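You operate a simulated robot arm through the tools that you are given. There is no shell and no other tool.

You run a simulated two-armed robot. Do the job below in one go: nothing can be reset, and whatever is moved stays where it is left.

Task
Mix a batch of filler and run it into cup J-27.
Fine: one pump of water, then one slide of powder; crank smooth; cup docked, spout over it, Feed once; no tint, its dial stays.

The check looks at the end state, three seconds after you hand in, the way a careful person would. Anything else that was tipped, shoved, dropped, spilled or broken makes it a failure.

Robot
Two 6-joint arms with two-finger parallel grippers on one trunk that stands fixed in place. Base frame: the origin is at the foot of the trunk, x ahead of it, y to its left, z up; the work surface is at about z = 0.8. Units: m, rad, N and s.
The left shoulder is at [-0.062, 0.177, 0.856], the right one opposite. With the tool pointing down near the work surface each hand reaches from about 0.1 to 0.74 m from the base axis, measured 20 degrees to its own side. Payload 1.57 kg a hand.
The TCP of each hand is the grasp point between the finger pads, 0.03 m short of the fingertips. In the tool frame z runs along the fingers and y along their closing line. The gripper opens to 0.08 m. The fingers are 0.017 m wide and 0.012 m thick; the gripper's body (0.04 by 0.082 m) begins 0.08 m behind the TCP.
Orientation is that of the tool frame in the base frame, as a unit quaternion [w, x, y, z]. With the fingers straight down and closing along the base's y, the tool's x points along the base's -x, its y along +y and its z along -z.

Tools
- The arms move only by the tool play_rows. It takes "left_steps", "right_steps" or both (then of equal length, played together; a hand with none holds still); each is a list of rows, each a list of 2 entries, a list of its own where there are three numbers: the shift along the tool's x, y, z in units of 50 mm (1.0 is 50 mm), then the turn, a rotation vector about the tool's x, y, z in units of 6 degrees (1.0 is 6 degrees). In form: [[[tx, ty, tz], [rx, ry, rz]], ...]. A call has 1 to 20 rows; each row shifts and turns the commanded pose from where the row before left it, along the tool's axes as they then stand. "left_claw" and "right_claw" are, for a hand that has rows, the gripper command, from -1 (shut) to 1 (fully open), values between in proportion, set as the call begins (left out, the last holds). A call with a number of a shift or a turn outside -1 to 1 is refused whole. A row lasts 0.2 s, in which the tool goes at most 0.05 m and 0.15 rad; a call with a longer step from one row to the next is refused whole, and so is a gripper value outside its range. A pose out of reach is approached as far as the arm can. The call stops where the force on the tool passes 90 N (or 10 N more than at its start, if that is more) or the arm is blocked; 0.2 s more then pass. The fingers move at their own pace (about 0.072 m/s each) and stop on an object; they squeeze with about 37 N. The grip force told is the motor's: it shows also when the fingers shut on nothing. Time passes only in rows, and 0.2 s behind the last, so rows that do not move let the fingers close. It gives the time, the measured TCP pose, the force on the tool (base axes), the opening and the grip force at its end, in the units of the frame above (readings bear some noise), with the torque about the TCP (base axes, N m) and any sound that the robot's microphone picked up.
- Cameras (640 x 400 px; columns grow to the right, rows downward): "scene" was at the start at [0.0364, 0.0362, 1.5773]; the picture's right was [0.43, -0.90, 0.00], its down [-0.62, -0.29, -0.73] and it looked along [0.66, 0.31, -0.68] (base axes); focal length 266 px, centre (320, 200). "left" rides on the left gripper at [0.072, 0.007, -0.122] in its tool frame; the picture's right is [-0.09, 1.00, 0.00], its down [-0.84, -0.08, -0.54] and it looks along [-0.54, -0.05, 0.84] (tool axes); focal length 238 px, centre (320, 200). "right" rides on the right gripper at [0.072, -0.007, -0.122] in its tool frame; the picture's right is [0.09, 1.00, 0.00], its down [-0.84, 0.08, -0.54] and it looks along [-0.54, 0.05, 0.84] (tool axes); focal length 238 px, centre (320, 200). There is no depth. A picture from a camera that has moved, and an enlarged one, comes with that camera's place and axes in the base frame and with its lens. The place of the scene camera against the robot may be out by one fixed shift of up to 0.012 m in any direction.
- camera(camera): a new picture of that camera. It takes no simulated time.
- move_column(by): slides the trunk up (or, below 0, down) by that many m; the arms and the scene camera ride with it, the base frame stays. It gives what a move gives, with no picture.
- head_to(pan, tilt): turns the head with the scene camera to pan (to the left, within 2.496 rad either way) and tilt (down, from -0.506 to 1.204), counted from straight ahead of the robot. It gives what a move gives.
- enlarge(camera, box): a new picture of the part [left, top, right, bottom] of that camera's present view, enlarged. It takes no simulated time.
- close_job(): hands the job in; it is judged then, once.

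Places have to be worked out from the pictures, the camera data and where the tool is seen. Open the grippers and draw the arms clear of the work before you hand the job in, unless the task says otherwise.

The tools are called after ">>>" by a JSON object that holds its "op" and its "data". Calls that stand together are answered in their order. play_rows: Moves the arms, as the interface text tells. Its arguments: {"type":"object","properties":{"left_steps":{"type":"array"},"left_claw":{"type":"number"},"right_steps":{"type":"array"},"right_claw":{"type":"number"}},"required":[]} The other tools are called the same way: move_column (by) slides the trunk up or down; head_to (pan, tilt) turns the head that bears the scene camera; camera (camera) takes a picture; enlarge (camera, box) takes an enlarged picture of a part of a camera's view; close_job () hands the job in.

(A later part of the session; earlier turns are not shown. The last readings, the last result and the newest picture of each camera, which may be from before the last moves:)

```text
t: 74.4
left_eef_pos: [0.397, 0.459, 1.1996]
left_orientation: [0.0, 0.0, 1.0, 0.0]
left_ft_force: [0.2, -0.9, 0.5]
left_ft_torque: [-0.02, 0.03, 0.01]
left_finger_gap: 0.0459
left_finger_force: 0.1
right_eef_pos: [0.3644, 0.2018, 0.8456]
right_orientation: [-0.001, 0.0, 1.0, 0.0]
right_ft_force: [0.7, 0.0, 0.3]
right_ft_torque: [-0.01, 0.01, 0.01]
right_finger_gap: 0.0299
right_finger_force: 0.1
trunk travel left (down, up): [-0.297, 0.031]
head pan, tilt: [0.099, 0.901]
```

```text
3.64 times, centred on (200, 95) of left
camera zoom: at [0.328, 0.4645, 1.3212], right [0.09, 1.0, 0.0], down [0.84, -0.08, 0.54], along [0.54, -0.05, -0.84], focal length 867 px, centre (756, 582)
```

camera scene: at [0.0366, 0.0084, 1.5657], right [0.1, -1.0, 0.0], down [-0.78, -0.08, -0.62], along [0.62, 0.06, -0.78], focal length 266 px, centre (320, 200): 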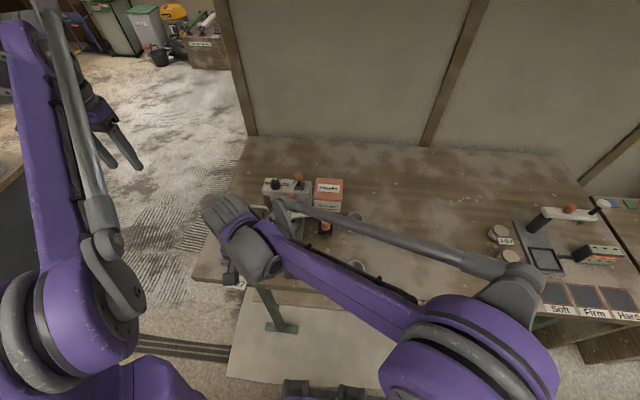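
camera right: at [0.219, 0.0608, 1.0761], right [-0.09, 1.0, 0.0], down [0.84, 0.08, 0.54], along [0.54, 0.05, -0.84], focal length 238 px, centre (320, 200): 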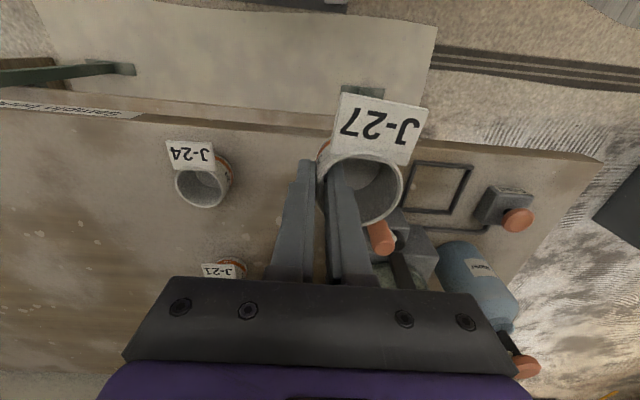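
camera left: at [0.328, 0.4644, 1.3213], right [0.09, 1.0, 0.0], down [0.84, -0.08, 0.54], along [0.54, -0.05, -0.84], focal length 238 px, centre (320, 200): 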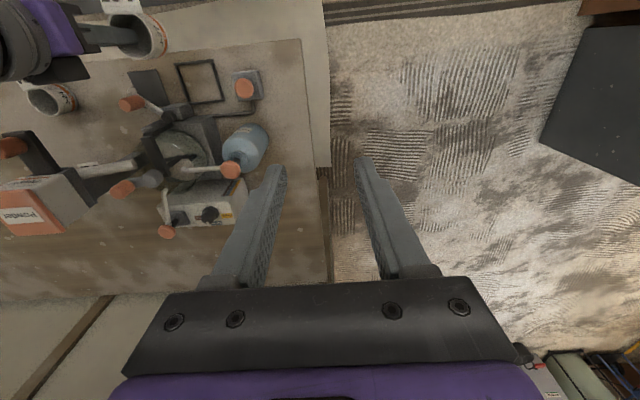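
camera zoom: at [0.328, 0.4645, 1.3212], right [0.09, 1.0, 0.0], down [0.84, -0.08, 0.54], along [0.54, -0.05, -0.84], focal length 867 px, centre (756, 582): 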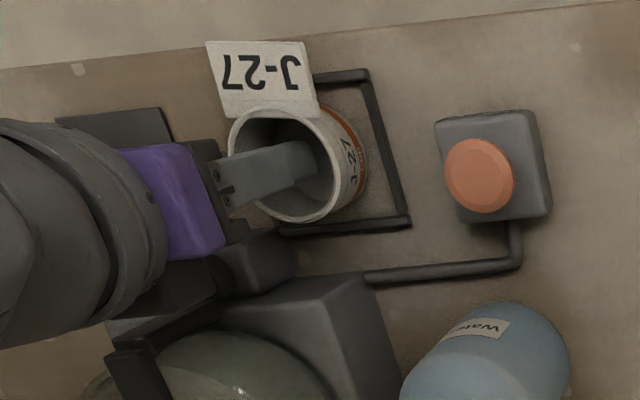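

Released cleanly. I raise the right hand and retrace to the right side.

>>> {"op": "play_rows", "data": {"right_steps": [[[0, 0, -0.3], [0, 0, 0]], [[0, 0, -0.6], [0, 0, 0]], [[0, 0, -0.8], [0, 0, 0]], [[0, 0, -0.8], [0, 0, 0]], [[0.6, 0, 0], [0, 0, 0]], [[0.8, 0, 0], [0, 0, 0]], [[0, -0.7, 0], [0, 0, 0]], [[0, -0.9, 0], [0, 0, 0]], [[0, -0.9, 0], [0, 0, 0]], [[0, -0.9, 0], [0, 0, 0]], [[0, -0.9, 0], [0, 0, 0]], [[0, -0.9, 0], [0, 0, 0]], [[0, -0.7, 0], [0, 0, 0]]]}}

>>> {"op": "enlarge", "data": {"camera": "scene", "box": [200, 170, 370, 300]}}

>>> {"op": "enlarge", "data": {"camera": "left", "box": [120, 40, 280, 150]}}

>>> {"op": "camera", "data": {"camera": "right"}}

```text
t: 77.2
left_eef_pos: [0.3969, 0.4581, 1.2002]
left_orientation: [0.0, 0.0, 1.0, 0.0]
left_ft_force: [1.0, 0.3, 0.0]
left_ft_torque: [-0.01, -0.01, 0.0]
left_finger_gap: 0.046
left_finger_force: 0.0
right_eef_pos: [0.2946, -0.0955, 0.9713]
right_orientation: [0.0, 0.0, 1.0, 0.0]
right_ft_force: [-0.2, 0.1, 0.8]
right_ft_torque: [0.02, 0.0, 0.02]
right_finger_gap: 0.0299
right_finger_force: 0.0
trunk travel left (down, up): [-0.297, 0.031]
head pan, tilt: [0.099, 0.901]
```

```text
3.08 times, centred on (285, 235) of scene
camera zoom: at [0.0364, 0.0082, 1.5657], right [0.1, -1.0, 0.0], down [-0.78, -0.08, -0.62], along [0.62, 0.06, -0.78], focal length 820 px, centre (428, 92)
```

zoom: 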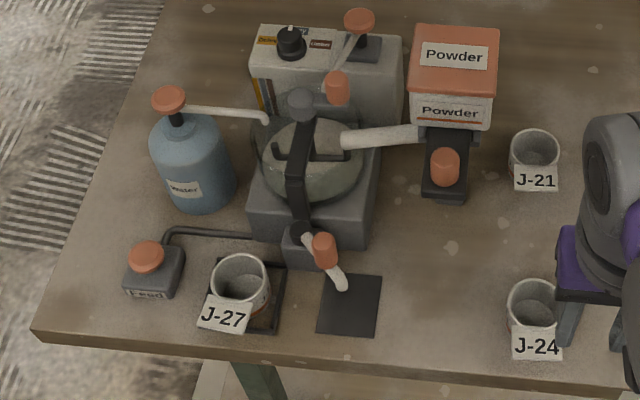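

```text
3.64 times, centred on (200, 95) of left
camera zoom: at [0.3277, 0.4642, 1.3214], right [0.09, 1.0, 0.0], down [0.84, -0.08, 0.54], along [0.54, -0.05, -0.84], focal length 867 px, centre (756, 582)
```

zoom: 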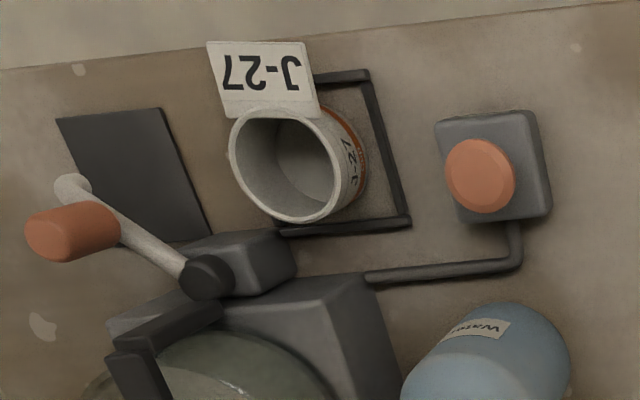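

```text
taken
camera right: at [0.2207, -0.1017, 1.0936], right [-0.09, 1.0, 0.0], down [0.84, 0.08, 0.54], along [0.54, 0.05, -0.84], focal length 238 px, centre (320, 200)
```

right: 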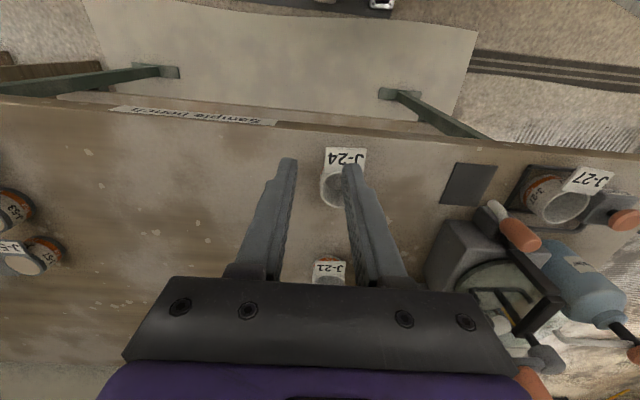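

J-27 is docked. Now the spout must swing from the pad to over the cup: pivot ≈ (0.408,0.170), knob ≈ (0.379,0.137,0.893), r≈44 mm. I bring the left hand above the spout knob and move the right hand further away.

>>> {"op": "play_rows", "data": {"left_steps": [[[0.036, -0.642, 0.4], [0, 0, 0]], [[0.036, -0.642, 0.4], [0, 0, 0]], [[0.036, -0.642, 0.4], [0, 0, 0]], [[0.036, -0.642, 0.4], [0, 0, 0]], [[0.036, -0.642, 0.4], [0, 0, 0]], [[0.036, -0.642, 0.4], [0, 0, 0]], [[0.036, -0.642, 0.4], [0, 0, 0]], [[0.036, -0.642, 0.4], [0, 0, 0]], [[0.036, -0.642, 0.4], [0, 0, 0]], [[0.036, -0.642, 0.4], [0, 0, 0]]], "right_steps": [[[0, -0.3, -0.3], [0, 0, 0]], [[0, -0.3, -0.3], [0, 0, 0]], [[0, -0.3, -0.3], [0, 0, 0]], [[0, -0.3, -0.3], [0, 0, 0]], [[0, -0.3, -0.3], [0, 0, 0]], [[0, -0.3, -0.3], [0, 0, 0]], [[0, -0.3, -0.3], [0, 0, 0]], [[0, -0.3, -0.3], [0, 0, 0]], [[0, 0, 0], [0, 0, 0]], [[0, 0, 0], [0, 0, 0]]]}}

>>> {"op": "camera", "data": {"camera": "left"}}

>>> {"op": "enlarge", "data": {"camera": "left", "box": [240, 80, 440, 240]}}

>>> {"op": "enlarge", "data": {"camera": "scene", "box": [220, 200, 340, 290]}}

```text
t: 79.4
left_eef_pos: [0.3795, 0.136, 0.9989]
left_orientation: [-0.001, 0.001, 1.0, 0.0]
left_ft_force: [0.4, 1.0, 0.3]
left_ft_torque: [-0.02, 0.01, 0.0]
left_finger_gap: 0.0459
left_finger_force: 0.1
right_eef_pos: [0.2931, -0.2146, 1.0906]
right_orientation: [0.0, 0.0, 1.0, -0.001]
right_ft_force: [-0.5, -0.4, 0.4]
right_ft_torque: [0.03, 0.0, 0.01]
right_finger_gap: 0.03
right_finger_force: 0.1
trunk travel left (down, up): [-0.297, 0.031]
head pan, tilt: [0.099, 0.901]
```

```text
taken
camera left: at [0.3095, 0.1428, 1.1213], right [0.09, 1.0, 0.0], down [0.84, -0.08, 0.54], along [0.54, -0.05, -0.84], focal length 238 px, centre (320, 200)
```

left: 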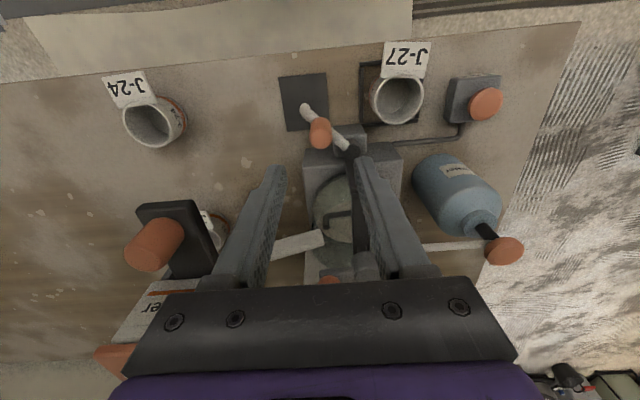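

```text
2.50 times, centred on (340, 160) of left
camera zoom: at [0.3095, 0.1428, 1.1213], right [0.09, 1.0, 0.0], down [0.84, -0.08, 0.54], along [0.54, -0.05, -0.84], focal length 596 px, centre (270, 300)
```

zoom: 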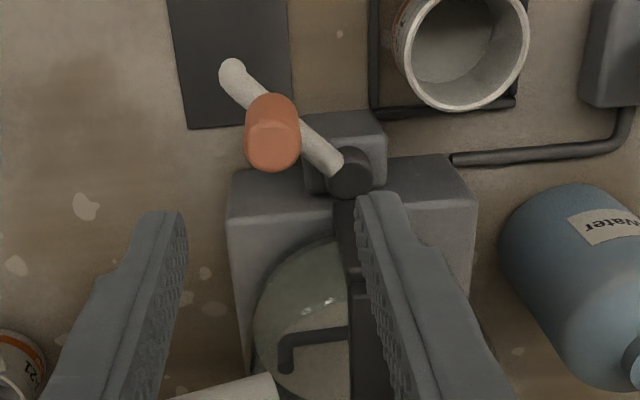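

```text
4.44 times, centred on (280, 245) of scene
camera zoom: at [0.0369, 0.0079, 1.5657], right [0.1, -1.0, 0.0], down [-0.78, -0.08, -0.62], along [0.62, 0.06, -0.78], focal length 1185 px, centre (498, 0)
```

zoom: 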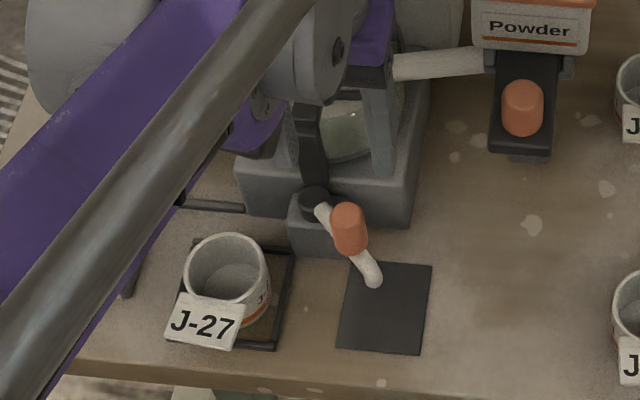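

Refined: pivot (0.407,0.169), knob (0.3796,0.137), spout tip r≈65 mm; needs a −100° swing (via the robot side) to reach above the cup. I descend around the knob.

>>> {"op": "play_rows", "data": {"left_steps": [[[0.04, 0.026, 0.4], [0, 0, 0]], [[0, 0, 0.5], [0, 0, 0]], [[0, 0, 0.5], [0, 0, 0]], [[0, 0, 0.26], [0, 0, 0]], [[0, 0, 0], [0, 0, 0]]]}}

>>> {"op": "enlarge", "data": {"camera": "left", "box": [240, 80, 440, 240]}}

>>> {"op": "enlarge", "data": {"camera": "scene", "box": [220, 200, 340, 290]}}

```text
t: 80.6
left_eef_pos: [0.3778, 0.14, 0.9151]
left_orientation: [0.0, 0.0, 1.0, -0.001]
left_ft_force: [-0.2, 0.3, 0.3]
left_ft_torque: [0.0, -0.02, 0.01]
left_finger_gap: 0.0461
left_finger_force: 0.1
right_eef_pos: [0.2939, -0.2147, 1.0921]
right_orientation: [0.0, 0.0, 1.0, 0.001]
right_ft_force: [0.0, -0.5, 0.3]
right_ft_torque: [0.0, -0.01, -0.02]
right_finger_gap: 0.0302
right_finger_force: 0.1
trunk travel left (down, up): [-0.297, 0.031]
head pan, tilt: [0.099, 0.901]
```

```text
2.50 times, centred on (340, 160) of left
camera zoom: at [0.3082, 0.1455, 1.0375], right [0.09, 1.0, 0.0], down [0.84, -0.08, 0.54], along [0.54, -0.05, -0.84], focal length 596 px, centre (270, 300)
```

zoom: 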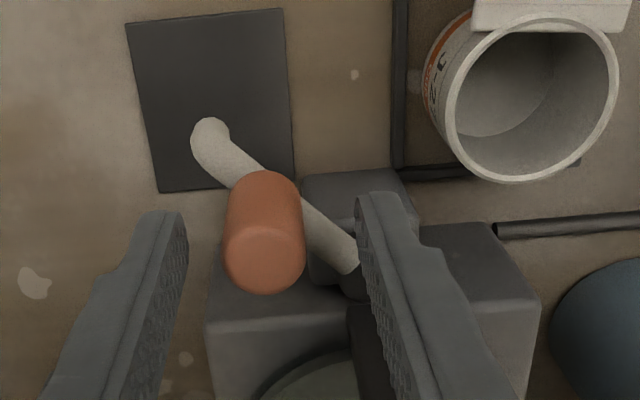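

```text
4.44 times, centred on (280, 245) of scene
camera zoom: at [0.0365, 0.0085, 1.5657], right [0.1, -1.0, 0.0], down [-0.78, -0.08, -0.62], along [0.62, 0.06, -0.78], focal length 1185 px, centre (498, 0)
```

zoom: 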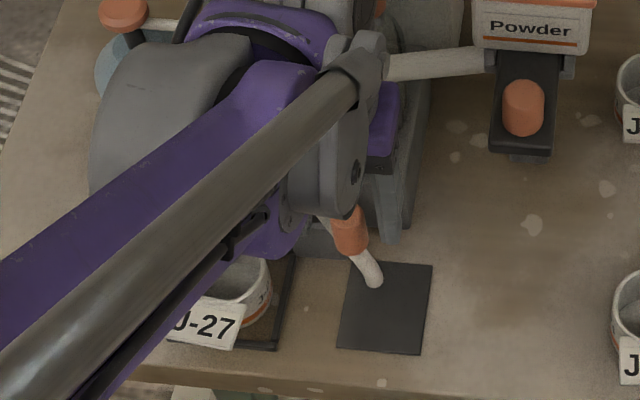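

Knob is centred within ~1 mm; I close on it.

>>> {"op": "play_rows", "data": {"left_steps": [[[0.02, -0.025, 0], [0, 0, 0]], [[0, 0, 0], [0, 0, 0]], [[0, 0, 0], [0, 0, 0]]], "left_claw": -1}}

>>> {"op": "play_rows", "data": {"left_steps": [[[0.1022, 0.1048, 0], [0, 0, 0]], [[0.0825, 0.1209, 0], [0, 0, 0]], [[0, 0, 0], [0, 0, 0]]]}}

>>> {"op": "enlarge", "data": {"camera": "left", "box": [240, 80, 440, 240]}}

```text
t: 81.4
left_eef_pos: [0.3783, 0.1387, 0.9163]
left_orientation: [0.0, 0.0, 1.0, 0.0]
left_ft_force: [1.1, 1.1, -2.6]
left_ft_torque: [0.36, -0.19, -0.03]
left_finger_gap: 0.021
left_finger_force: 34.5
right_eef_pos: [0.2926, -0.2148, 1.0916]
right_orientation: [0.001, 0.001, 1.0, 0.0]
right_ft_force: [1.0, -0.7, -0.6]
right_ft_torque: [-0.02, 0.03, -0.03]
right_finger_gap: 0.0304
right_finger_force: 0.0
trunk travel left (down, up): [-0.297, 0.031]
head pan, tilt: [0.099, 0.901]
```

```text
t: 82.2
left_eef_pos: [0.3679, 0.1485, 0.9158]
left_orientation: [0.0, 0.0, 1.0, 0.0]
left_ft_force: [5.8, -7.5, -5.3]
left_ft_torque: [-0.13, -0.46, -0.41]
left_finger_gap: 0.021
left_finger_force: 34.1
right_eef_pos: [0.2943, -0.2147, 1.0919]
right_orientation: [0.0, 0.0, 1.0, 0.001]
right_ft_force: [-0.4, -0.1, 0.3]
right_ft_torque: [0.0, 0.01, 0.01]
right_finger_gap: 0.03
right_finger_force: 0.0
trunk travel left (down, up): [-0.297, 0.031]
head pan, tilt: [0.099, 0.901]
```

```text
2.50 times, centred on (340, 160) of left
camera zoom: at [0.2983, 0.1542, 1.0378], right [0.09, 1.0, 0.0], down [0.84, -0.08, 0.54], along [0.54, -0.05, -0.84], focal length 596 px, centre (270, 300)
```

zoom: 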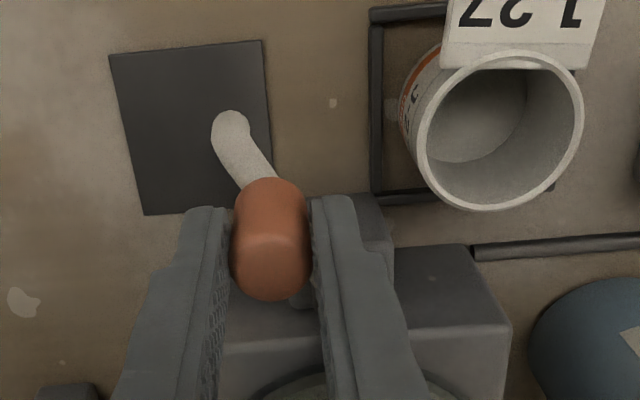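

The spout is swinging with low force. I continue the arc.

>>> {"op": "play_rows", "data": {"left_steps": [[[0.0602, 0.1334, 0], [0, 0, 0]], [[0.0362, 0.1419, 0], [0, 0, 0]], [[0.011, 0.146, 0], [0, 0, 0]], [[-0.0145, 0.1457, 0], [0, 0, 0]], [[0, 0, 0], [0, 0, 0]]]}}

>>> {"op": "enlarge", "data": {"camera": "left", "box": [240, 80, 440, 240]}}

```text
t: 83.4
left_eef_pos: [0.3637, 0.1779, 0.9173]
left_orientation: [0.0, 0.0, 1.0, 0.001]
left_ft_force: [-3.7, -3.6, -9.7]
left_ft_torque: [0.05, 0.29, -0.23]
left_finger_gap: 0.0213
left_finger_force: 34.5
right_eef_pos: [0.2937, -0.2149, 1.0912]
right_orientation: [0.0, 0.001, 1.0, 0.0]
right_ft_force: [0.2, 0.8, -0.3]
right_ft_torque: [0.04, -0.01, -0.02]
right_finger_gap: 0.03
right_finger_force: 0.0
trunk travel left (down, up): [-0.297, 0.031]
head pan, tilt: [0.099, 0.901]
```

```text
2.50 times, centred on (340, 160) of left
camera zoom: at [0.2934, 0.1838, 1.0392], right [0.09, 1.0, 0.0], down [0.84, -0.08, 0.54], along [0.54, -0.05, -0.84], focal length 596 px, centre (270, 300)
```

zoom: 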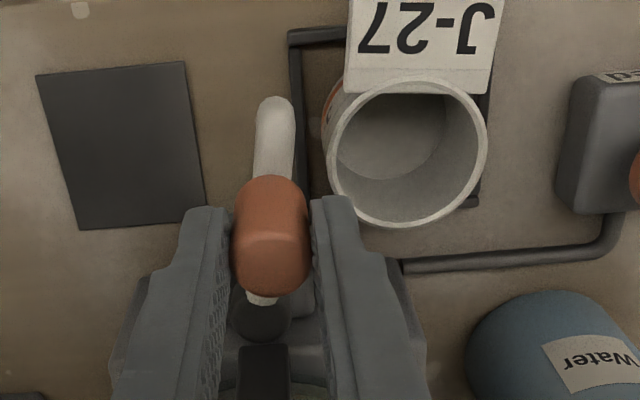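

The spout tip approaches the cup rim; I check clearance from the right camera before proceeding.

>>> {"op": "camera", "data": {"camera": "right"}}

>>> {"op": "enlarge", "data": {"camera": "left", "box": [300, 100, 390, 170]}}

```text
taken
camera right: at [0.2199, -0.221, 1.2129], right [-0.09, 1.0, 0.0], down [0.84, 0.08, 0.54], along [0.54, 0.05, -0.84], focal length 238 px, centre (320, 200)
```

right: 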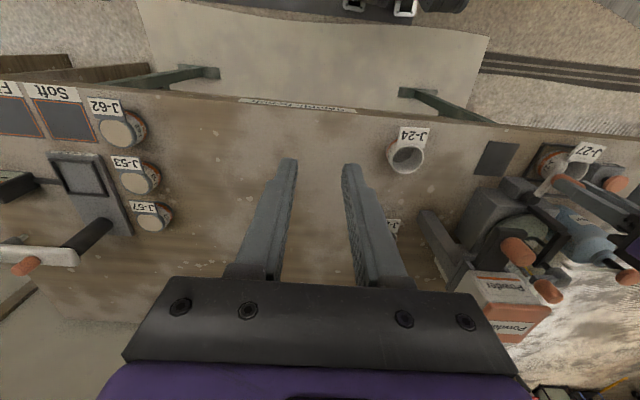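

```text
5.71 times, centred on (345, 135) of left
camera zoom: at [0.2934, 0.1838, 1.0392], right [0.09, 1.0, 0.0], down [0.84, -0.08, 0.54], along [0.54, -0.05, -0.84], focal length 1362 px, centre (177, 571)
```

zoom: 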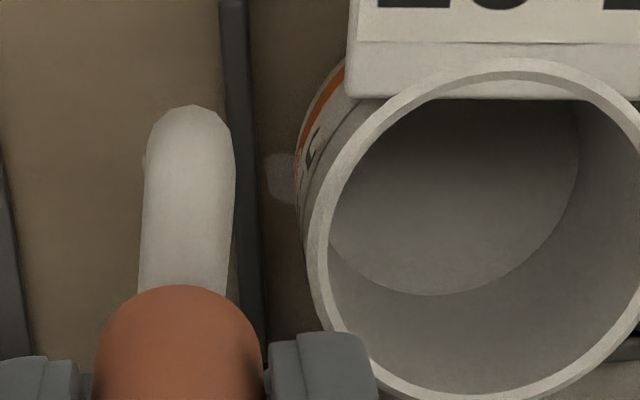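

>>> {"op": "enlarge", "data": {"camera": "right", "box": [500, 130, 640, 230]}}

```text
4.00 times, centred on (570, 180) of right
camera zoom: at [0.2199, -0.221, 1.2129], right [-0.09, 1.0, 0.0], down [0.84, 0.08, 0.54], along [0.54, 0.05, -0.84], focal length 953 px, centre (-680, 280)
```

zoom: 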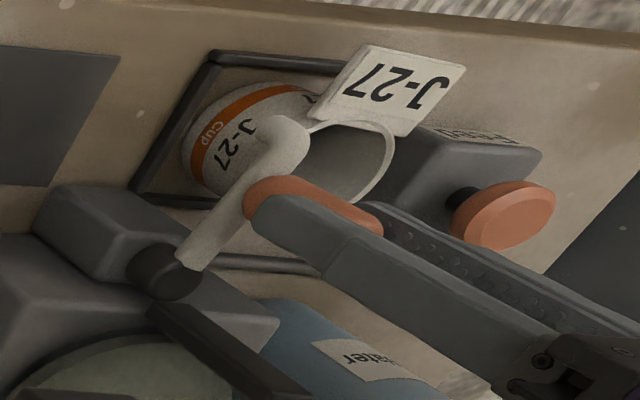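

Tip centre is about z≈0.86 against the rim at ≈0.842, so it clears. I continue the swing slowly.

>>> {"op": "play_rows", "data": {"left_steps": [[[-0.0396, 0.1409, 0], [0, 0, 0]], [[-0.0635, 0.1319, 0], [0, 0, 0]], [[0, 0, 0], [0, 0, 0]]]}}

>>> {"op": "enlarge", "data": {"camera": "left", "box": [240, 80, 440, 240]}}

>>> {"op": "enlarge", "data": {"camera": "right", "box": [500, 130, 640, 230]}}

```text
t: 84.2
left_eef_pos: [0.3686, 0.1916, 0.9184]
left_orientation: [0.001, -0.001, 1.0, 0.0]
left_ft_force: [0.7, -1.8, 9.8]
left_ft_torque: [-0.37, 0.4, -0.08]
left_finger_gap: 0.021
left_finger_force: 34.5
right_eef_pos: [0.2921, -0.2152, 1.0907]
right_orientation: [0.0, 0.0, 1.0, 0.0]
right_ft_force: [-0.3, 0.2, 0.9]
right_ft_torque: [0.0, -0.01, -0.04]
right_finger_gap: 0.0301
right_finger_force: 0.0
trunk travel left (down, up): [-0.297, 0.031]
head pan, tilt: [0.099, 0.901]
```

```text
2.50 times, centred on (340, 160) of left
camera zoom: at [0.2989, 0.197, 1.0391], right [0.09, 1.0, 0.0], down [0.84, -0.08, 0.54], along [0.54, -0.05, -0.84], focal length 596 px, centre (270, 300)
```

zoom: 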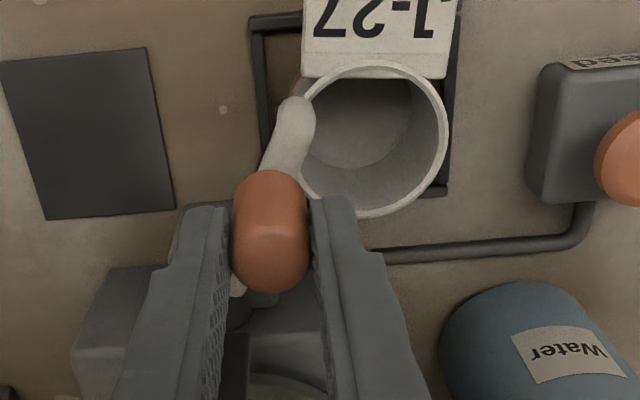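

```text
4.00 times, centred on (570, 180) of right
camera zoom: at [0.2196, -0.2214, 1.2132], right [-0.09, 1.0, 0.0], down [0.84, 0.08, 0.54], along [0.54, 0.05, -0.84], focal length 953 px, centre (-680, 280)
```

zoom: 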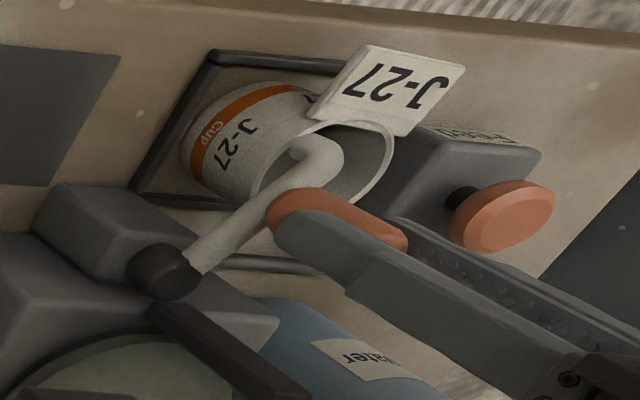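

The tip has crossed the rim without touching the cup. Two more steps bring it over the cup's centre.

>>> {"op": "play_rows", "data": {"left_steps": [[[-0.0854, 0.1189, 0], [0, 0, 0]], [[-0.1048, 0.1022, 0], [0, 0, 0]], [[0, 0, 0], [0, 0, 0]]]}}

>>> {"op": "enlarge", "data": {"camera": "left", "box": [240, 80, 440, 240]}}

>>> {"op": "enlarge", "data": {"camera": "right", "box": [500, 130, 640, 230]}}

```text
t: 85.0
left_eef_pos: [0.3773, 0.2001, 0.9166]
left_orientation: [0.0, 0.0, 1.0, 0.0]
left_ft_force: [-3.0, -5.8, -10.3]
left_ft_torque: [-0.53, 0.17, -0.32]
left_finger_gap: 0.0211
left_finger_force: 34.2
right_eef_pos: [0.2931, -0.2141, 1.0905]
right_orientation: [0.001, 0.0, 1.0, 0.0]
right_ft_force: [0.3, 0.4, -0.1]
right_ft_torque: [-0.02, 0.0, 0.02]
right_finger_gap: 0.0299
right_finger_force: 0.1
trunk travel left (down, up): [-0.297, 0.031]
head pan, tilt: [0.099, 0.901]
```

```text
2.50 times, centred on (340, 160) of left
camera zoom: at [0.3074, 0.2075, 1.0392], right [0.09, 1.0, 0.0], down [0.84, -0.08, 0.54], along [0.54, -0.05, -0.84], focal length 596 px, centre (270, 300)
```

zoom: 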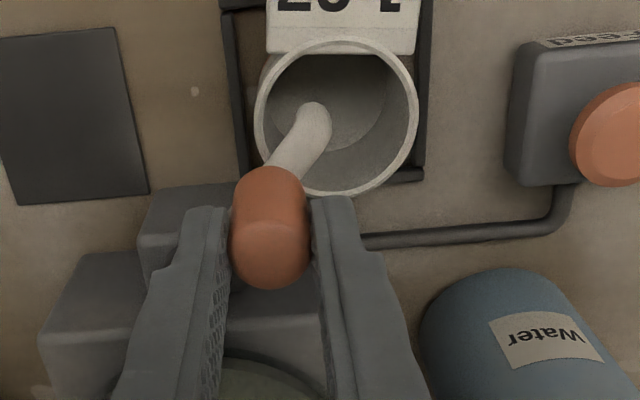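

```text
4.00 times, centred on (570, 180) of right
camera zoom: at [0.22, -0.2213, 1.2127], right [-0.09, 1.0, 0.0], down [0.84, 0.08, 0.54], along [0.54, 0.05, -0.84], focal length 953 px, centre (-680, 280)
```

zoom: 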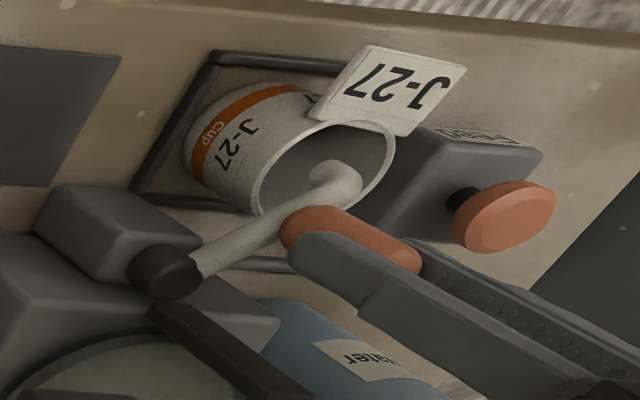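

The mouth is over the cup but ~8 mm short of the centre; I swing about 8° more.

>>> {"op": "play_rows", "data": {"left_steps": [[[-0.0936, 0.0705, 0], [0, 0, 0]], [[0, 0, 0], [0, 0, 0]]]}}

>>> {"op": "enlarge", "data": {"camera": "left", "box": [240, 80, 440, 240]}}

>>> {"op": "enlarge", "data": {"camera": "right", "box": [500, 130, 640, 230]}}

```text
t: 85.6
left_eef_pos: [0.3789, 0.2034, 0.9175]
left_orientation: [-0.001, 0.0, 1.0, -0.001]
left_ft_force: [-21.9, -18.7, -12.4]
left_ft_torque: [-0.14, 0.88, -0.11]
left_finger_gap: 0.0213
left_finger_force: 34.5
right_eef_pos: [0.291, -0.2162, 1.0907]
right_orientation: [0.0, 0.0, 1.0, 0.001]
right_ft_force: [0.6, 0.6, 0.1]
right_ft_torque: [-0.01, 0.0, -0.01]
right_finger_gap: 0.03
right_finger_force: 0.0
trunk travel left (down, up): [-0.297, 0.031]
head pan, tilt: [0.099, 0.901]
```

```text
2.50 times, centred on (340, 160) of left
camera zoom: at [0.3099, 0.2094, 1.0395], right [0.09, 1.0, 0.0], down [0.84, -0.08, 0.54], along [0.54, -0.05, -0.84], focal length 596 px, centre (270, 300)
```

zoom: 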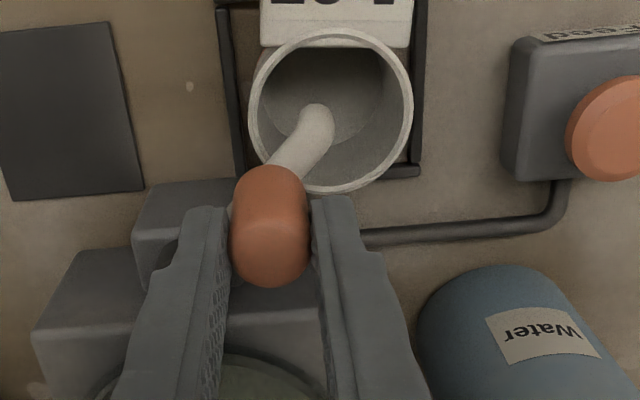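

```text
4.00 times, centred on (570, 180) of right
camera zoom: at [0.2181, -0.2225, 1.2128], right [-0.09, 1.0, 0.0], down [0.84, 0.08, 0.54], along [0.54, 0.05, -0.84], focal length 953 px, centre (-680, 280)
```

zoom: 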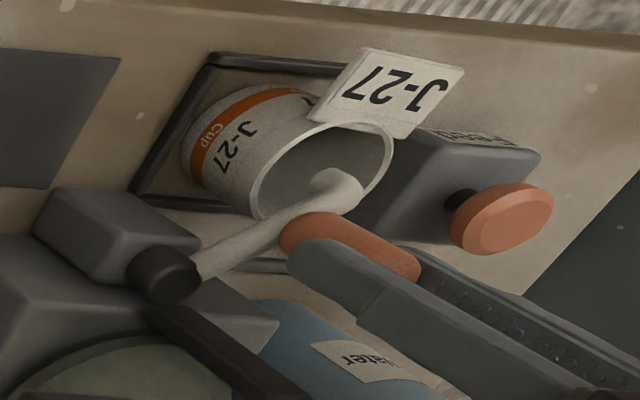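

The spout hit its end stop (≈29 N) with its mouth well inside the cup opening — the dock position. I relax the command, open and lift straight up.

>>> {"op": "play_rows", "data": {"left_steps": [[[0.06, -0.045, 0], [0, 0, 0]], [[0, 0, 0], [0, 0, 0]]]}}

>>> {"op": "play_rows", "data": {"left_steps": [[[0, 0, 0], [0, 0, 0]], [[0, 0, 0], [0, 0, 0]], [[0, 0, -0.3], [0, 0, 0]], [[0, 0, -0.5], [0, 0, 0]], [[0, 0, -0.7], [0, 0, 0]]], "left_claw": 0.15}}

>>> {"op": "enlarge", "data": {"camera": "left", "box": [240, 60, 440, 220]}}

>>> {"op": "enlarge", "data": {"camera": "right", "box": [500, 130, 640, 230]}}

```text
t: 86.2
left_eef_pos: [0.3798, 0.2032, 0.9191]
left_orientation: [0.001, 0.001, 1.0, 0.0]
left_ft_force: [-6.9, -7.4, -2.8]
left_ft_torque: [-0.53, 0.45, 0.11]
left_finger_gap: 0.0213
left_finger_force: 34.4
right_eef_pos: [0.2928, -0.2148, 1.0926]
right_orientation: [0.0, 0.001, 1.0, 0.0]
right_ft_force: [0.0, -0.4, 0.6]
right_ft_torque: [0.03, 0.02, 0.01]
right_finger_gap: 0.0298
right_finger_force: 0.0
trunk travel left (down, up): [-0.297, 0.031]
head pan, tilt: [0.099, 0.901]
```

```text
t: 87.4
left_eef_pos: [0.3777, 0.2052, 0.9923]
left_orientation: [0.001, 0.001, 1.0, 0.0]
left_ft_force: [-0.7, 0.3, -0.5]
left_ft_torque: [0.01, -0.03, 0.03]
left_finger_gap: 0.0461
left_finger_force: 0.1
right_eef_pos: [0.2919, -0.2147, 1.0908]
right_orientation: [-0.001, -0.001, 1.0, 0.001]
right_ft_force: [0.8, 0.4, 1.1]
right_ft_torque: [-0.01, -0.03, 0.0]
right_finger_gap: 0.0301
right_finger_force: 0.1
trunk travel left (down, up): [-0.297, 0.031]
head pan, tilt: [0.099, 0.901]
```

```text
2.50 times, centred on (340, 140) of left
camera zoom: at [0.3085, 0.2112, 1.1139], right [0.09, 1.0, 0.0], down [0.84, -0.08, 0.54], along [0.54, -0.05, -0.84], focal length 596 px, centre (270, 350)
```

zoom: 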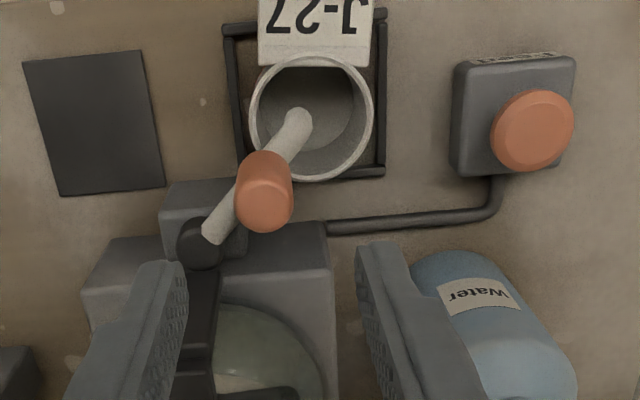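

```text
4.00 times, centred on (570, 180) of right
camera zoom: at [0.2194, -0.221, 1.213], right [-0.09, 1.0, 0.0], down [0.84, 0.08, 0.54], along [0.54, 0.05, -0.84], focal length 953 px, centre (-680, 280)
```

zoom: 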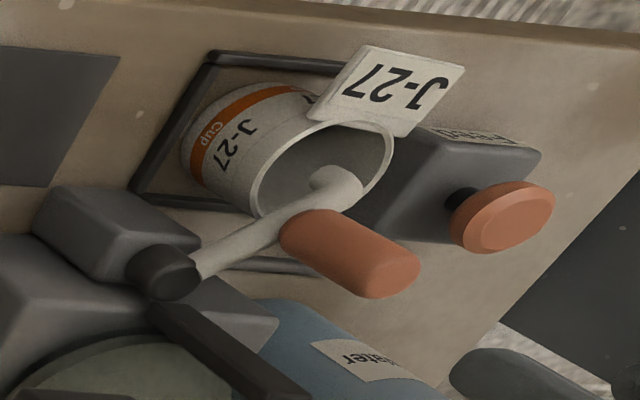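

The spout mouth sits over cup J-27. Now Feed: button centre ≈ (0.378,0.318,0.847). I close the left fingers and move above it.

>>> {"op": "play_rows", "data": {"left_steps": [[[0.015, 0.58, 0], [0, 0, 0]], [[0.015, 0.58, 0], [0, 0, 0]], [[0.015, 0.58, 0], [0, 0, 0]], [[0, 0.546, 0], [0, 0, 0]], [[0, 0, 0.6], [0, 0, 0]], [[0, 0, 0.6], [0, 0, 0]], [[0, 0, 0.4], [0, 0, 0]], [[0, 0, 0], [0, 0, 0]]], "left_claw": -1}}

>>> {"op": "enlarge", "data": {"camera": "left", "box": [220, 80, 420, 240]}}

>>> {"op": "enlarge", "data": {"camera": "scene", "box": [200, 210, 320, 300]}}

```text
t: 89.2
left_eef_pos: [0.3753, 0.3167, 0.9113]
left_orientation: [0.0, 0.0, 1.0, 0.0]
left_ft_force: [1.0, -0.4, -0.2]
left_ft_torque: [0.02, 0.0, -0.01]
left_finger_gap: 0.0
left_finger_force: 21.3
right_eef_pos: [0.2924, -0.2147, 1.0916]
right_orientation: [0.0, 0.0, 1.0, 0.0]
right_ft_force: [-0.7, 0.3, 0.0]
right_ft_torque: [0.0, 0.01, -0.05]
right_finger_gap: 0.0301
right_finger_force: 0.1
trunk travel left (down, up): [-0.297, 0.031]
head pan, tilt: [0.099, 0.901]
```

```text
2.50 times, centred on (320, 160) of left
camera zoom: at [0.3057, 0.3235, 1.0326], right [0.09, 1.0, 0.0], down [0.84, -0.08, 0.54], along [0.54, -0.05, -0.84], focal length 596 px, centre (320, 300)
```

zoom: 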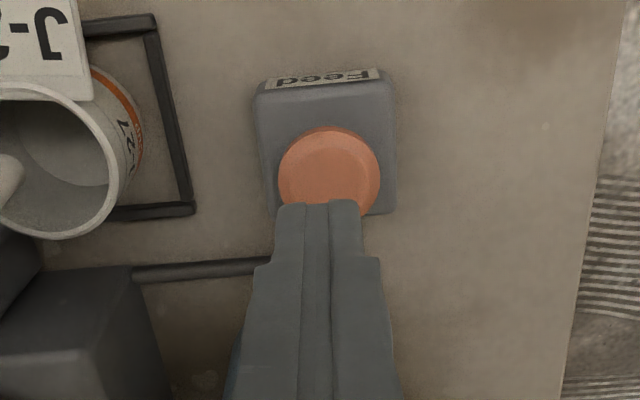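

```text
4.44 times, centred on (260, 255) of scene
camera zoom: at [0.0365, 0.0084, 1.5657], right [0.1, -1.0, 0.0], down [-0.78, -0.08, -0.62], along [0.62, 0.06, -0.78], focal length 1185 px, centre (587, -44)
```

zoom: 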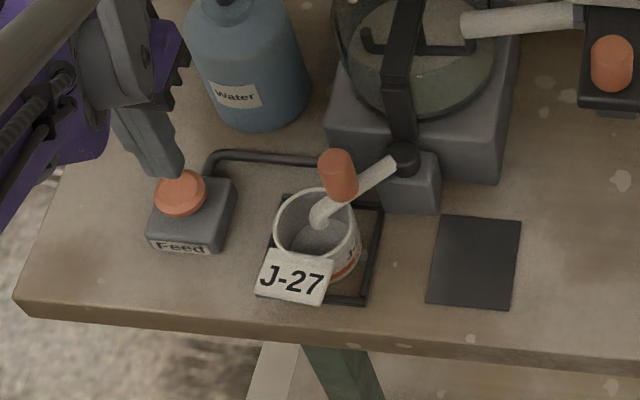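

Fingers are above the button, 3 mm off in y. I correct and descend to just above it.

>>> {"op": "play_rows", "data": {"left_steps": [[[0.01, 0.065, 0.2], [0, 0, 0]], [[0, 0, 0.2], [0, 0, 0]], [[0, 0, 0.14], [0, 0, 0]], [[0, 0, 0], [0, 0, 0]]]}}

>>> {"op": "enlarge", "data": {"camera": "left", "box": [220, 80, 420, 240]}}

>>> {"op": "enlarge", "data": {"camera": "scene", "box": [200, 210, 320, 300]}}

```text
t: 90.2
left_eef_pos: [0.3769, 0.3207, 0.8844]
left_orientation: [-0.001, 0.0, 1.0, 0.0]
left_ft_force: [-0.8, 0.3, 0.1]
left_ft_torque: [0.0, -0.01, 0.01]
left_finger_gap: 0.0
left_finger_force: 21.0
right_eef_pos: [0.2929, -0.2142, 1.0903]
right_orientation: [0.001, 0.0, 1.0, -0.001]
right_ft_force: [0.6, -0.4, 0.4]
right_ft_torque: [0.03, -0.04, 0.0]
right_finger_gap: 0.03
right_finger_force: 0.1
trunk travel left (down, up): [-0.297, 0.031]
head pan, tilt: [0.099, 0.901]
```

```text
2.50 times, centred on (320, 160) of left
camera zoom: at [0.3071, 0.3266, 1.0061], right [0.09, 1.0, 0.0], down [0.84, -0.08, 0.54], along [0.54, -0.05, -0.84], focal length 596 px, centre (320, 300)
```

zoom: 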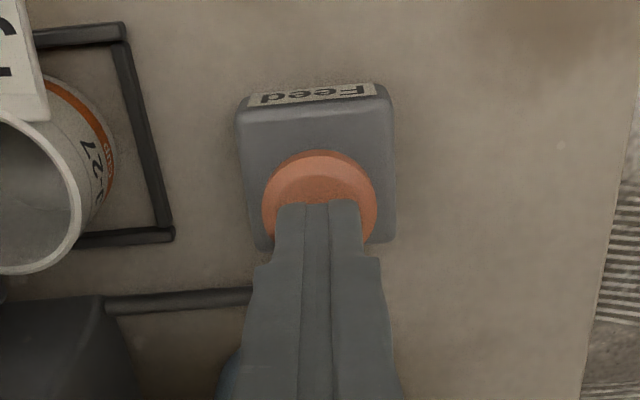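

```text
4.44 times, centred on (260, 255) of scene
camera zoom: at [0.0366, 0.0084, 1.5657], right [0.1, -1.0, 0.0], down [-0.78, -0.08, -0.62], along [0.62, 0.06, -0.78], focal length 1185 px, centre (587, -44)
```

zoom: 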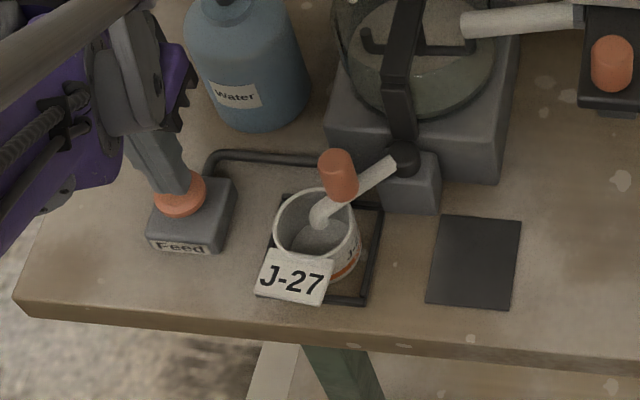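

Centred. I press down gently in one stroke.

>>> {"op": "play_rows", "data": {"left_steps": [[[0, 0, 0.06], [0, 0, 0]], [[0, 0, 0.06], [0, 0, 0]], [[0, 0, 0.06], [0, 0, 0]]]}}

```text
t: 91.0
left_eef_pos: [0.3776, 0.3205, 0.8754]
left_orientation: [0.0, 0.0, 1.0, 0.0]
left_ft_force: [1.1, 1.0, 2.6]
left_ft_torque: [-0.01, -0.02, 0.03]
left_finger_gap: 0.0
left_finger_force: 21.4
right_eef_pos: [0.2928, -0.2137, 1.0901]
right_orientation: [0.0, 0.0, 1.0, 0.0]
right_ft_force: [-0.3, 0.2, -0.3]
right_ft_torque: [0.0, -0.02, -0.02]
right_finger_gap: 0.03
right_finger_force: 0.0
trunk travel left (down, up): [-0.297, 0.031]
head pan, tilt: [0.099, 0.901]
```

Light contact (2.6 N). I continue the same stroke.

>>> {"op": "play_rows", "data": {"left_steps": [[[0, 0, 0.06], [0, 0, 0]], [[0, 0, 0.06], [0, 0, 0]]]}}

>>> {"op": "enlarge", "data": {"camera": "scene", "box": [200, 210, 320, 300]}}

```text
t: 91.6
left_eef_pos: [0.377, 0.3203, 0.8694]
left_orientation: [0.0, 0.0, 1.0, 0.0]
left_ft_force: [2.2, -0.9, 6.3]
left_ft_torque: [-0.05, -0.04, -0.01]
left_finger_gap: 0.0001
left_finger_force: 21.3
right_eef_pos: [0.2938, -0.2151, 1.0908]
right_orientation: [0.0, 0.0, 1.0, 0.0]
right_ft_force: [0.3, -0.1, -0.1]
right_ft_torque: [0.06, -0.02, -0.06]
right_finger_gap: 0.0302
right_finger_force: 0.1
trunk travel left (down, up): [-0.297, 0.031]
head pan, tilt: [0.099, 0.901]
heard: click
```

```text
4.44 times, centred on (260, 255) of scene
camera zoom: at [0.0365, 0.008, 1.5657], right [0.1, -1.0, 0.0], down [-0.78, -0.08, -0.62], along [0.62, 0.06, -0.78], focal length 1185 px, centre (587, -44)
```

zoom: 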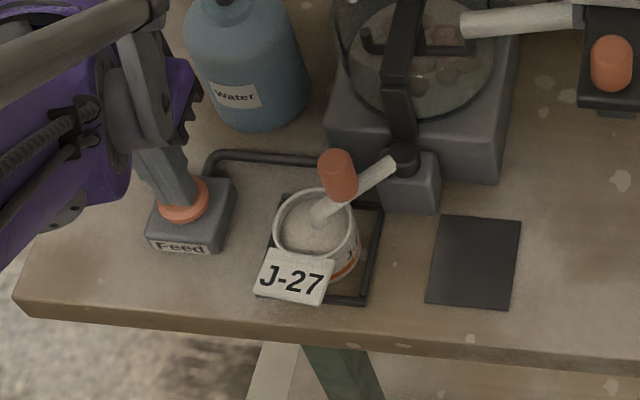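

A click, and the cup fills with filler. I release the button straight up and look at the result.

>>> {"op": "play_rows", "data": {"left_steps": [[[0, 0, -0.3], [0, 0, 0]], [[0, 0, -0.6], [0, 0, 0]], [[0, 0, -0.9], [0, 0, 0]], [[0, 0, -0.9], [0, 0, 0]], [[0, 0.6, -0.7], [0, 0, 0]]]}}

>>> {"op": "enlarge", "data": {"camera": "scene", "box": [200, 180, 320, 290]}}

>>> {"op": "enlarge", "data": {"camera": "left", "box": [140, 60, 340, 220]}}

```text
t: 92.8
left_eef_pos: [0.3751, 0.3522, 1.0391]
left_orientation: [0.0, 0.0, 1.0, -0.002]
left_ft_force: [0.2, -0.1, -0.1]
left_ft_torque: [-0.01, -0.02, 0.01]
left_finger_gap: 0.0
left_finger_force: 20.9
right_eef_pos: [0.2942, -0.2138, 1.0924]
right_orientation: [0.0, 0.0, 1.0, 0.0]
right_ft_force: [-0.4, 0.8, -0.2]
right_ft_torque: [-0.03, -0.01, -0.04]
right_finger_gap: 0.0301
right_finger_force: 0.1
trunk travel left (down, up): [-0.297, 0.031]
head pan, tilt: [0.099, 0.901]
```

```text
3.64 times, centred on (260, 235) of scene
camera zoom: at [0.0367, 0.0094, 1.5657], right [0.1, -1.0, 0.0], down [-0.78, -0.08, -0.62], along [0.62, 0.06, -0.78], focal length 969 px, centre (538, 73)
```

zoom: 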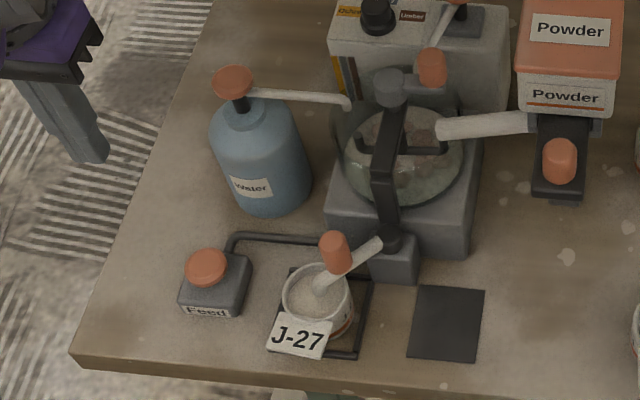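

```text
2.50 times, centred on (240, 140) of left
camera zoom: at [0.3043, 0.3596, 1.1613], right [0.09, 1.0, 0.0], down [0.84, -0.08, 0.54], along [0.54, -0.05, -0.84], focal length 596 px, centre (520, 350)
```

zoom: 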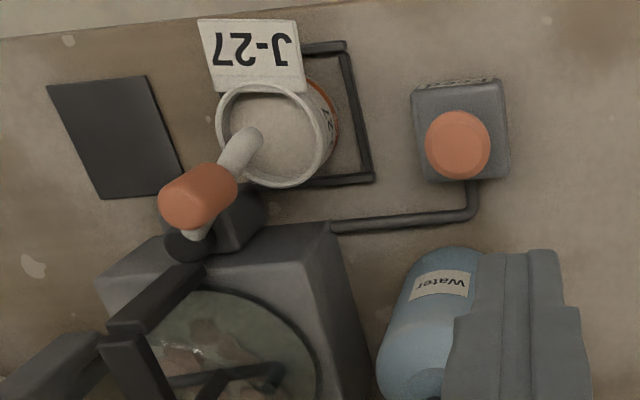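

Filler is in the cup. I look closely at the cup contents and the remaining bowl.

>>> {"op": "enlarge", "data": {"camera": "left", "box": [220, 85, 290, 140]}}

>>> {"op": "enlarge", "data": {"camera": "left", "box": [150, 150, 290, 260]}}

>>> {"op": "enlarge", "data": {"camera": "scene", "box": [255, 195, 335, 250]}}

>>> {"op": "enlarge", "data": {"camera": "scene", "box": [235, 235, 295, 280]}}

```text
7.27 times, centred on (255, 112) of left
camera zoom: at [0.3043, 0.3596, 1.1613], right [0.09, 1.0, 0.0], down [0.84, -0.08, 0.54], along [0.54, -0.05, -0.84], focal length 1734 px, centre (793, 836)
```

zoom: 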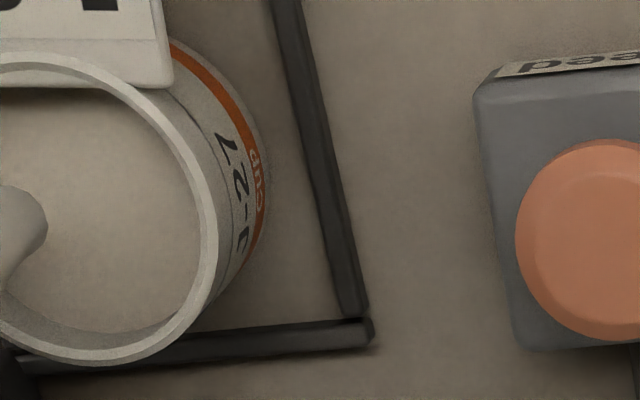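

```text
3.64 times, centred on (220, 205) of left
camera zoom: at [0.3043, 0.3596, 1.1613], right [0.09, 1.0, 0.0], down [0.84, -0.08, 0.54], along [0.54, -0.05, -0.84], focal length 867 px, centre (684, 182)
```

zoom: 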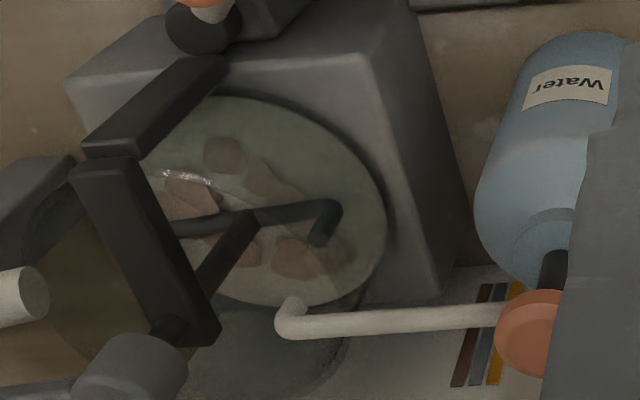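

```text
7.27 times, centred on (295, 222) of scene
camera zoom: at [0.0367, 0.0094, 1.5657], right [0.1, -1.0, 0.0], down [-0.78, -0.08, -0.62], along [0.62, 0.06, -0.78], focal length 1938 px, centre (502, 36)
```

zoom: 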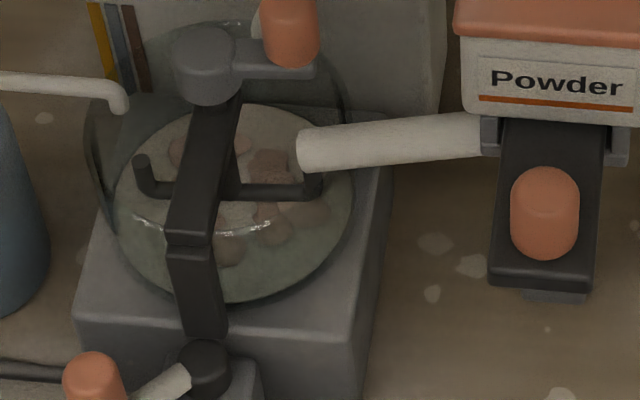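

```text
8.89 times, centred on (265, 258) of scene
camera zoom: at [0.0367, 0.0094, 1.5657], right [0.1, -1.0, 0.0], down [-0.78, -0.08, -0.62], along [0.62, 0.06, -0.78], focal length 2369 px, centre (809, -311)
```

zoom: 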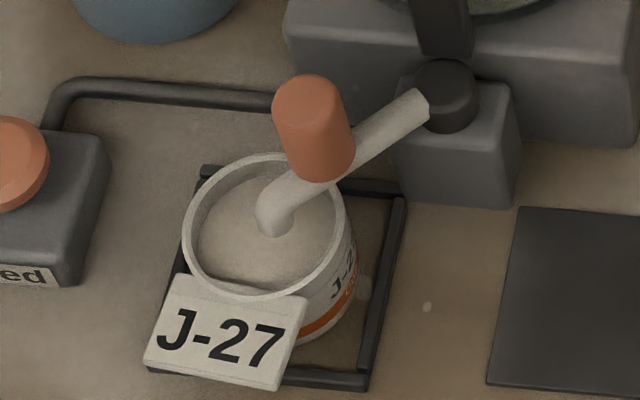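

The cup holds smooth, uniform filler with nothing spilled, and the button is back up. I draw both arms clear with grippers open and then check everything once more.

>>> {"op": "play_rows", "data": {"left_steps": [[[0, 0.4, -0.7], [0, 0, 0]], [[0, 0.4, -0.7], [0, 0, 0]], [[0, 0.4, -0.7], [0, 0, 0]], [[0, 0.4, -0.7], [0, 0, 0]], [[0, 0.4, -0.4], [0, 0, 0]], [[0, 0, 0], [0, 0, 0]], [[0, 0, 0], [0, 0, 0]]], "left_claw": 1, "right_steps": [[[0, -0.2, -0.7], [0, 0, 0]], [[0, -0.2, -0.7], [0, 0, 0]], [[0, -0.2, -0.7], [0, 0, 0]], [[0, -0.2, -0.5], [0, 0, 0]], [[0, 0, 0], [0, 0, 0]], [[0, 0, 0], [0, 0, 0]], [[0, 0, 0], [0, 0, 0]]], "right_claw": 1}}

>>> {"op": "camera", "data": {"camera": "scene"}}

>>> {"op": "enlarge", "data": {"camera": "scene", "box": [200, 165, 380, 300]}}

>>> {"op": "enlarge", "data": {"camera": "scene", "box": [255, 195, 335, 250]}}

>>> {"op": "camera", "data": {"camera": "left"}}

```text
t: 94.4
left_eef_pos: [0.3755, 0.45, 1.1981]
left_orientation: [0.0, 0.0, 1.0, 0.0]
left_ft_force: [-0.5, -0.2, -0.4]
left_ft_torque: [-0.01, -0.03, -0.01]
left_finger_gap: 0.0801
left_finger_force: 0.0
right_eef_pos: [0.2926, -0.2546, 1.2225]
right_orientation: [0.0, 0.0, 1.0, 0.0]
right_ft_force: [0.7, 0.1, -0.4]
right_ft_torque: [-0.01, 0.0, -0.03]
right_finger_gap: 0.0801
right_finger_force: 0.0
trunk travel left (down, up): [-0.297, 0.031]
head pan, tilt: [0.099, 0.901]
```

```text
taken
camera scene: at [0.0367, 0.0087, 1.5657], right [0.1, -1.0, 0.0], down [-0.78, -0.08, -0.62], along [0.62, 0.06, -0.78], focal length 266 px, centre (320, 200)
```

scene: 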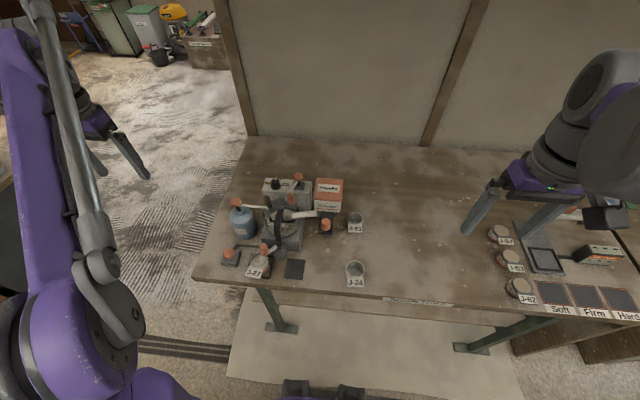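

```text
2.96 times, centred on (290, 232) of scene
camera zoom: at [0.0367, 0.0087, 1.5657], right [0.1, -1.0, 0.0], down [-0.78, -0.08, -0.62], along [0.62, 0.06, -0.78], focal length 790 px, centre (409, 104)
```

zoom: 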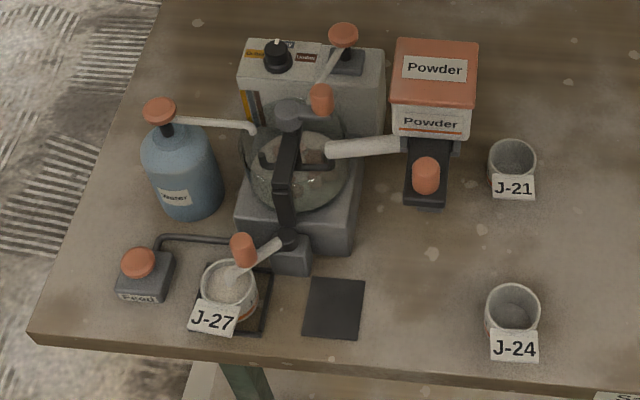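

```text
7.27 times, centred on (295, 222) of scene
camera zoom: at [0.0367, 0.0087, 1.5657], right [0.1, -1.0, 0.0], down [-0.78, -0.08, -0.62], along [0.62, 0.06, -0.78], focal length 1938 px, centre (502, 36)
```

zoom: 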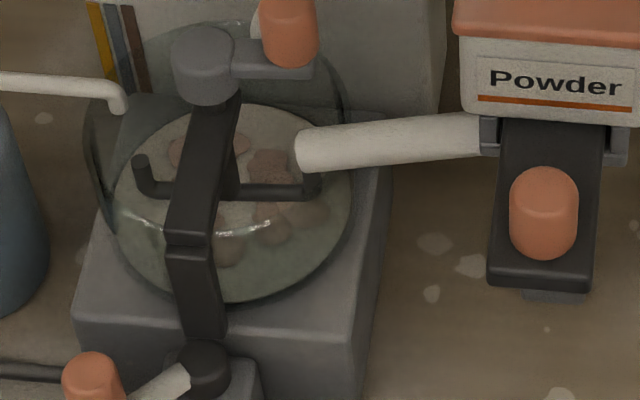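

```text
taken
camera left: at [0.3064, 0.4561, 1.3201], right [0.09, 1.0, 0.0], down [0.84, -0.08, 0.54], along [0.54, -0.05, -0.84], focal length 238 px, centre (320, 200)
```

left: 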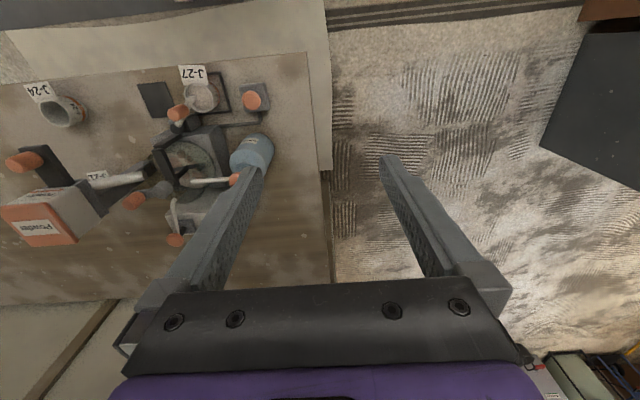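

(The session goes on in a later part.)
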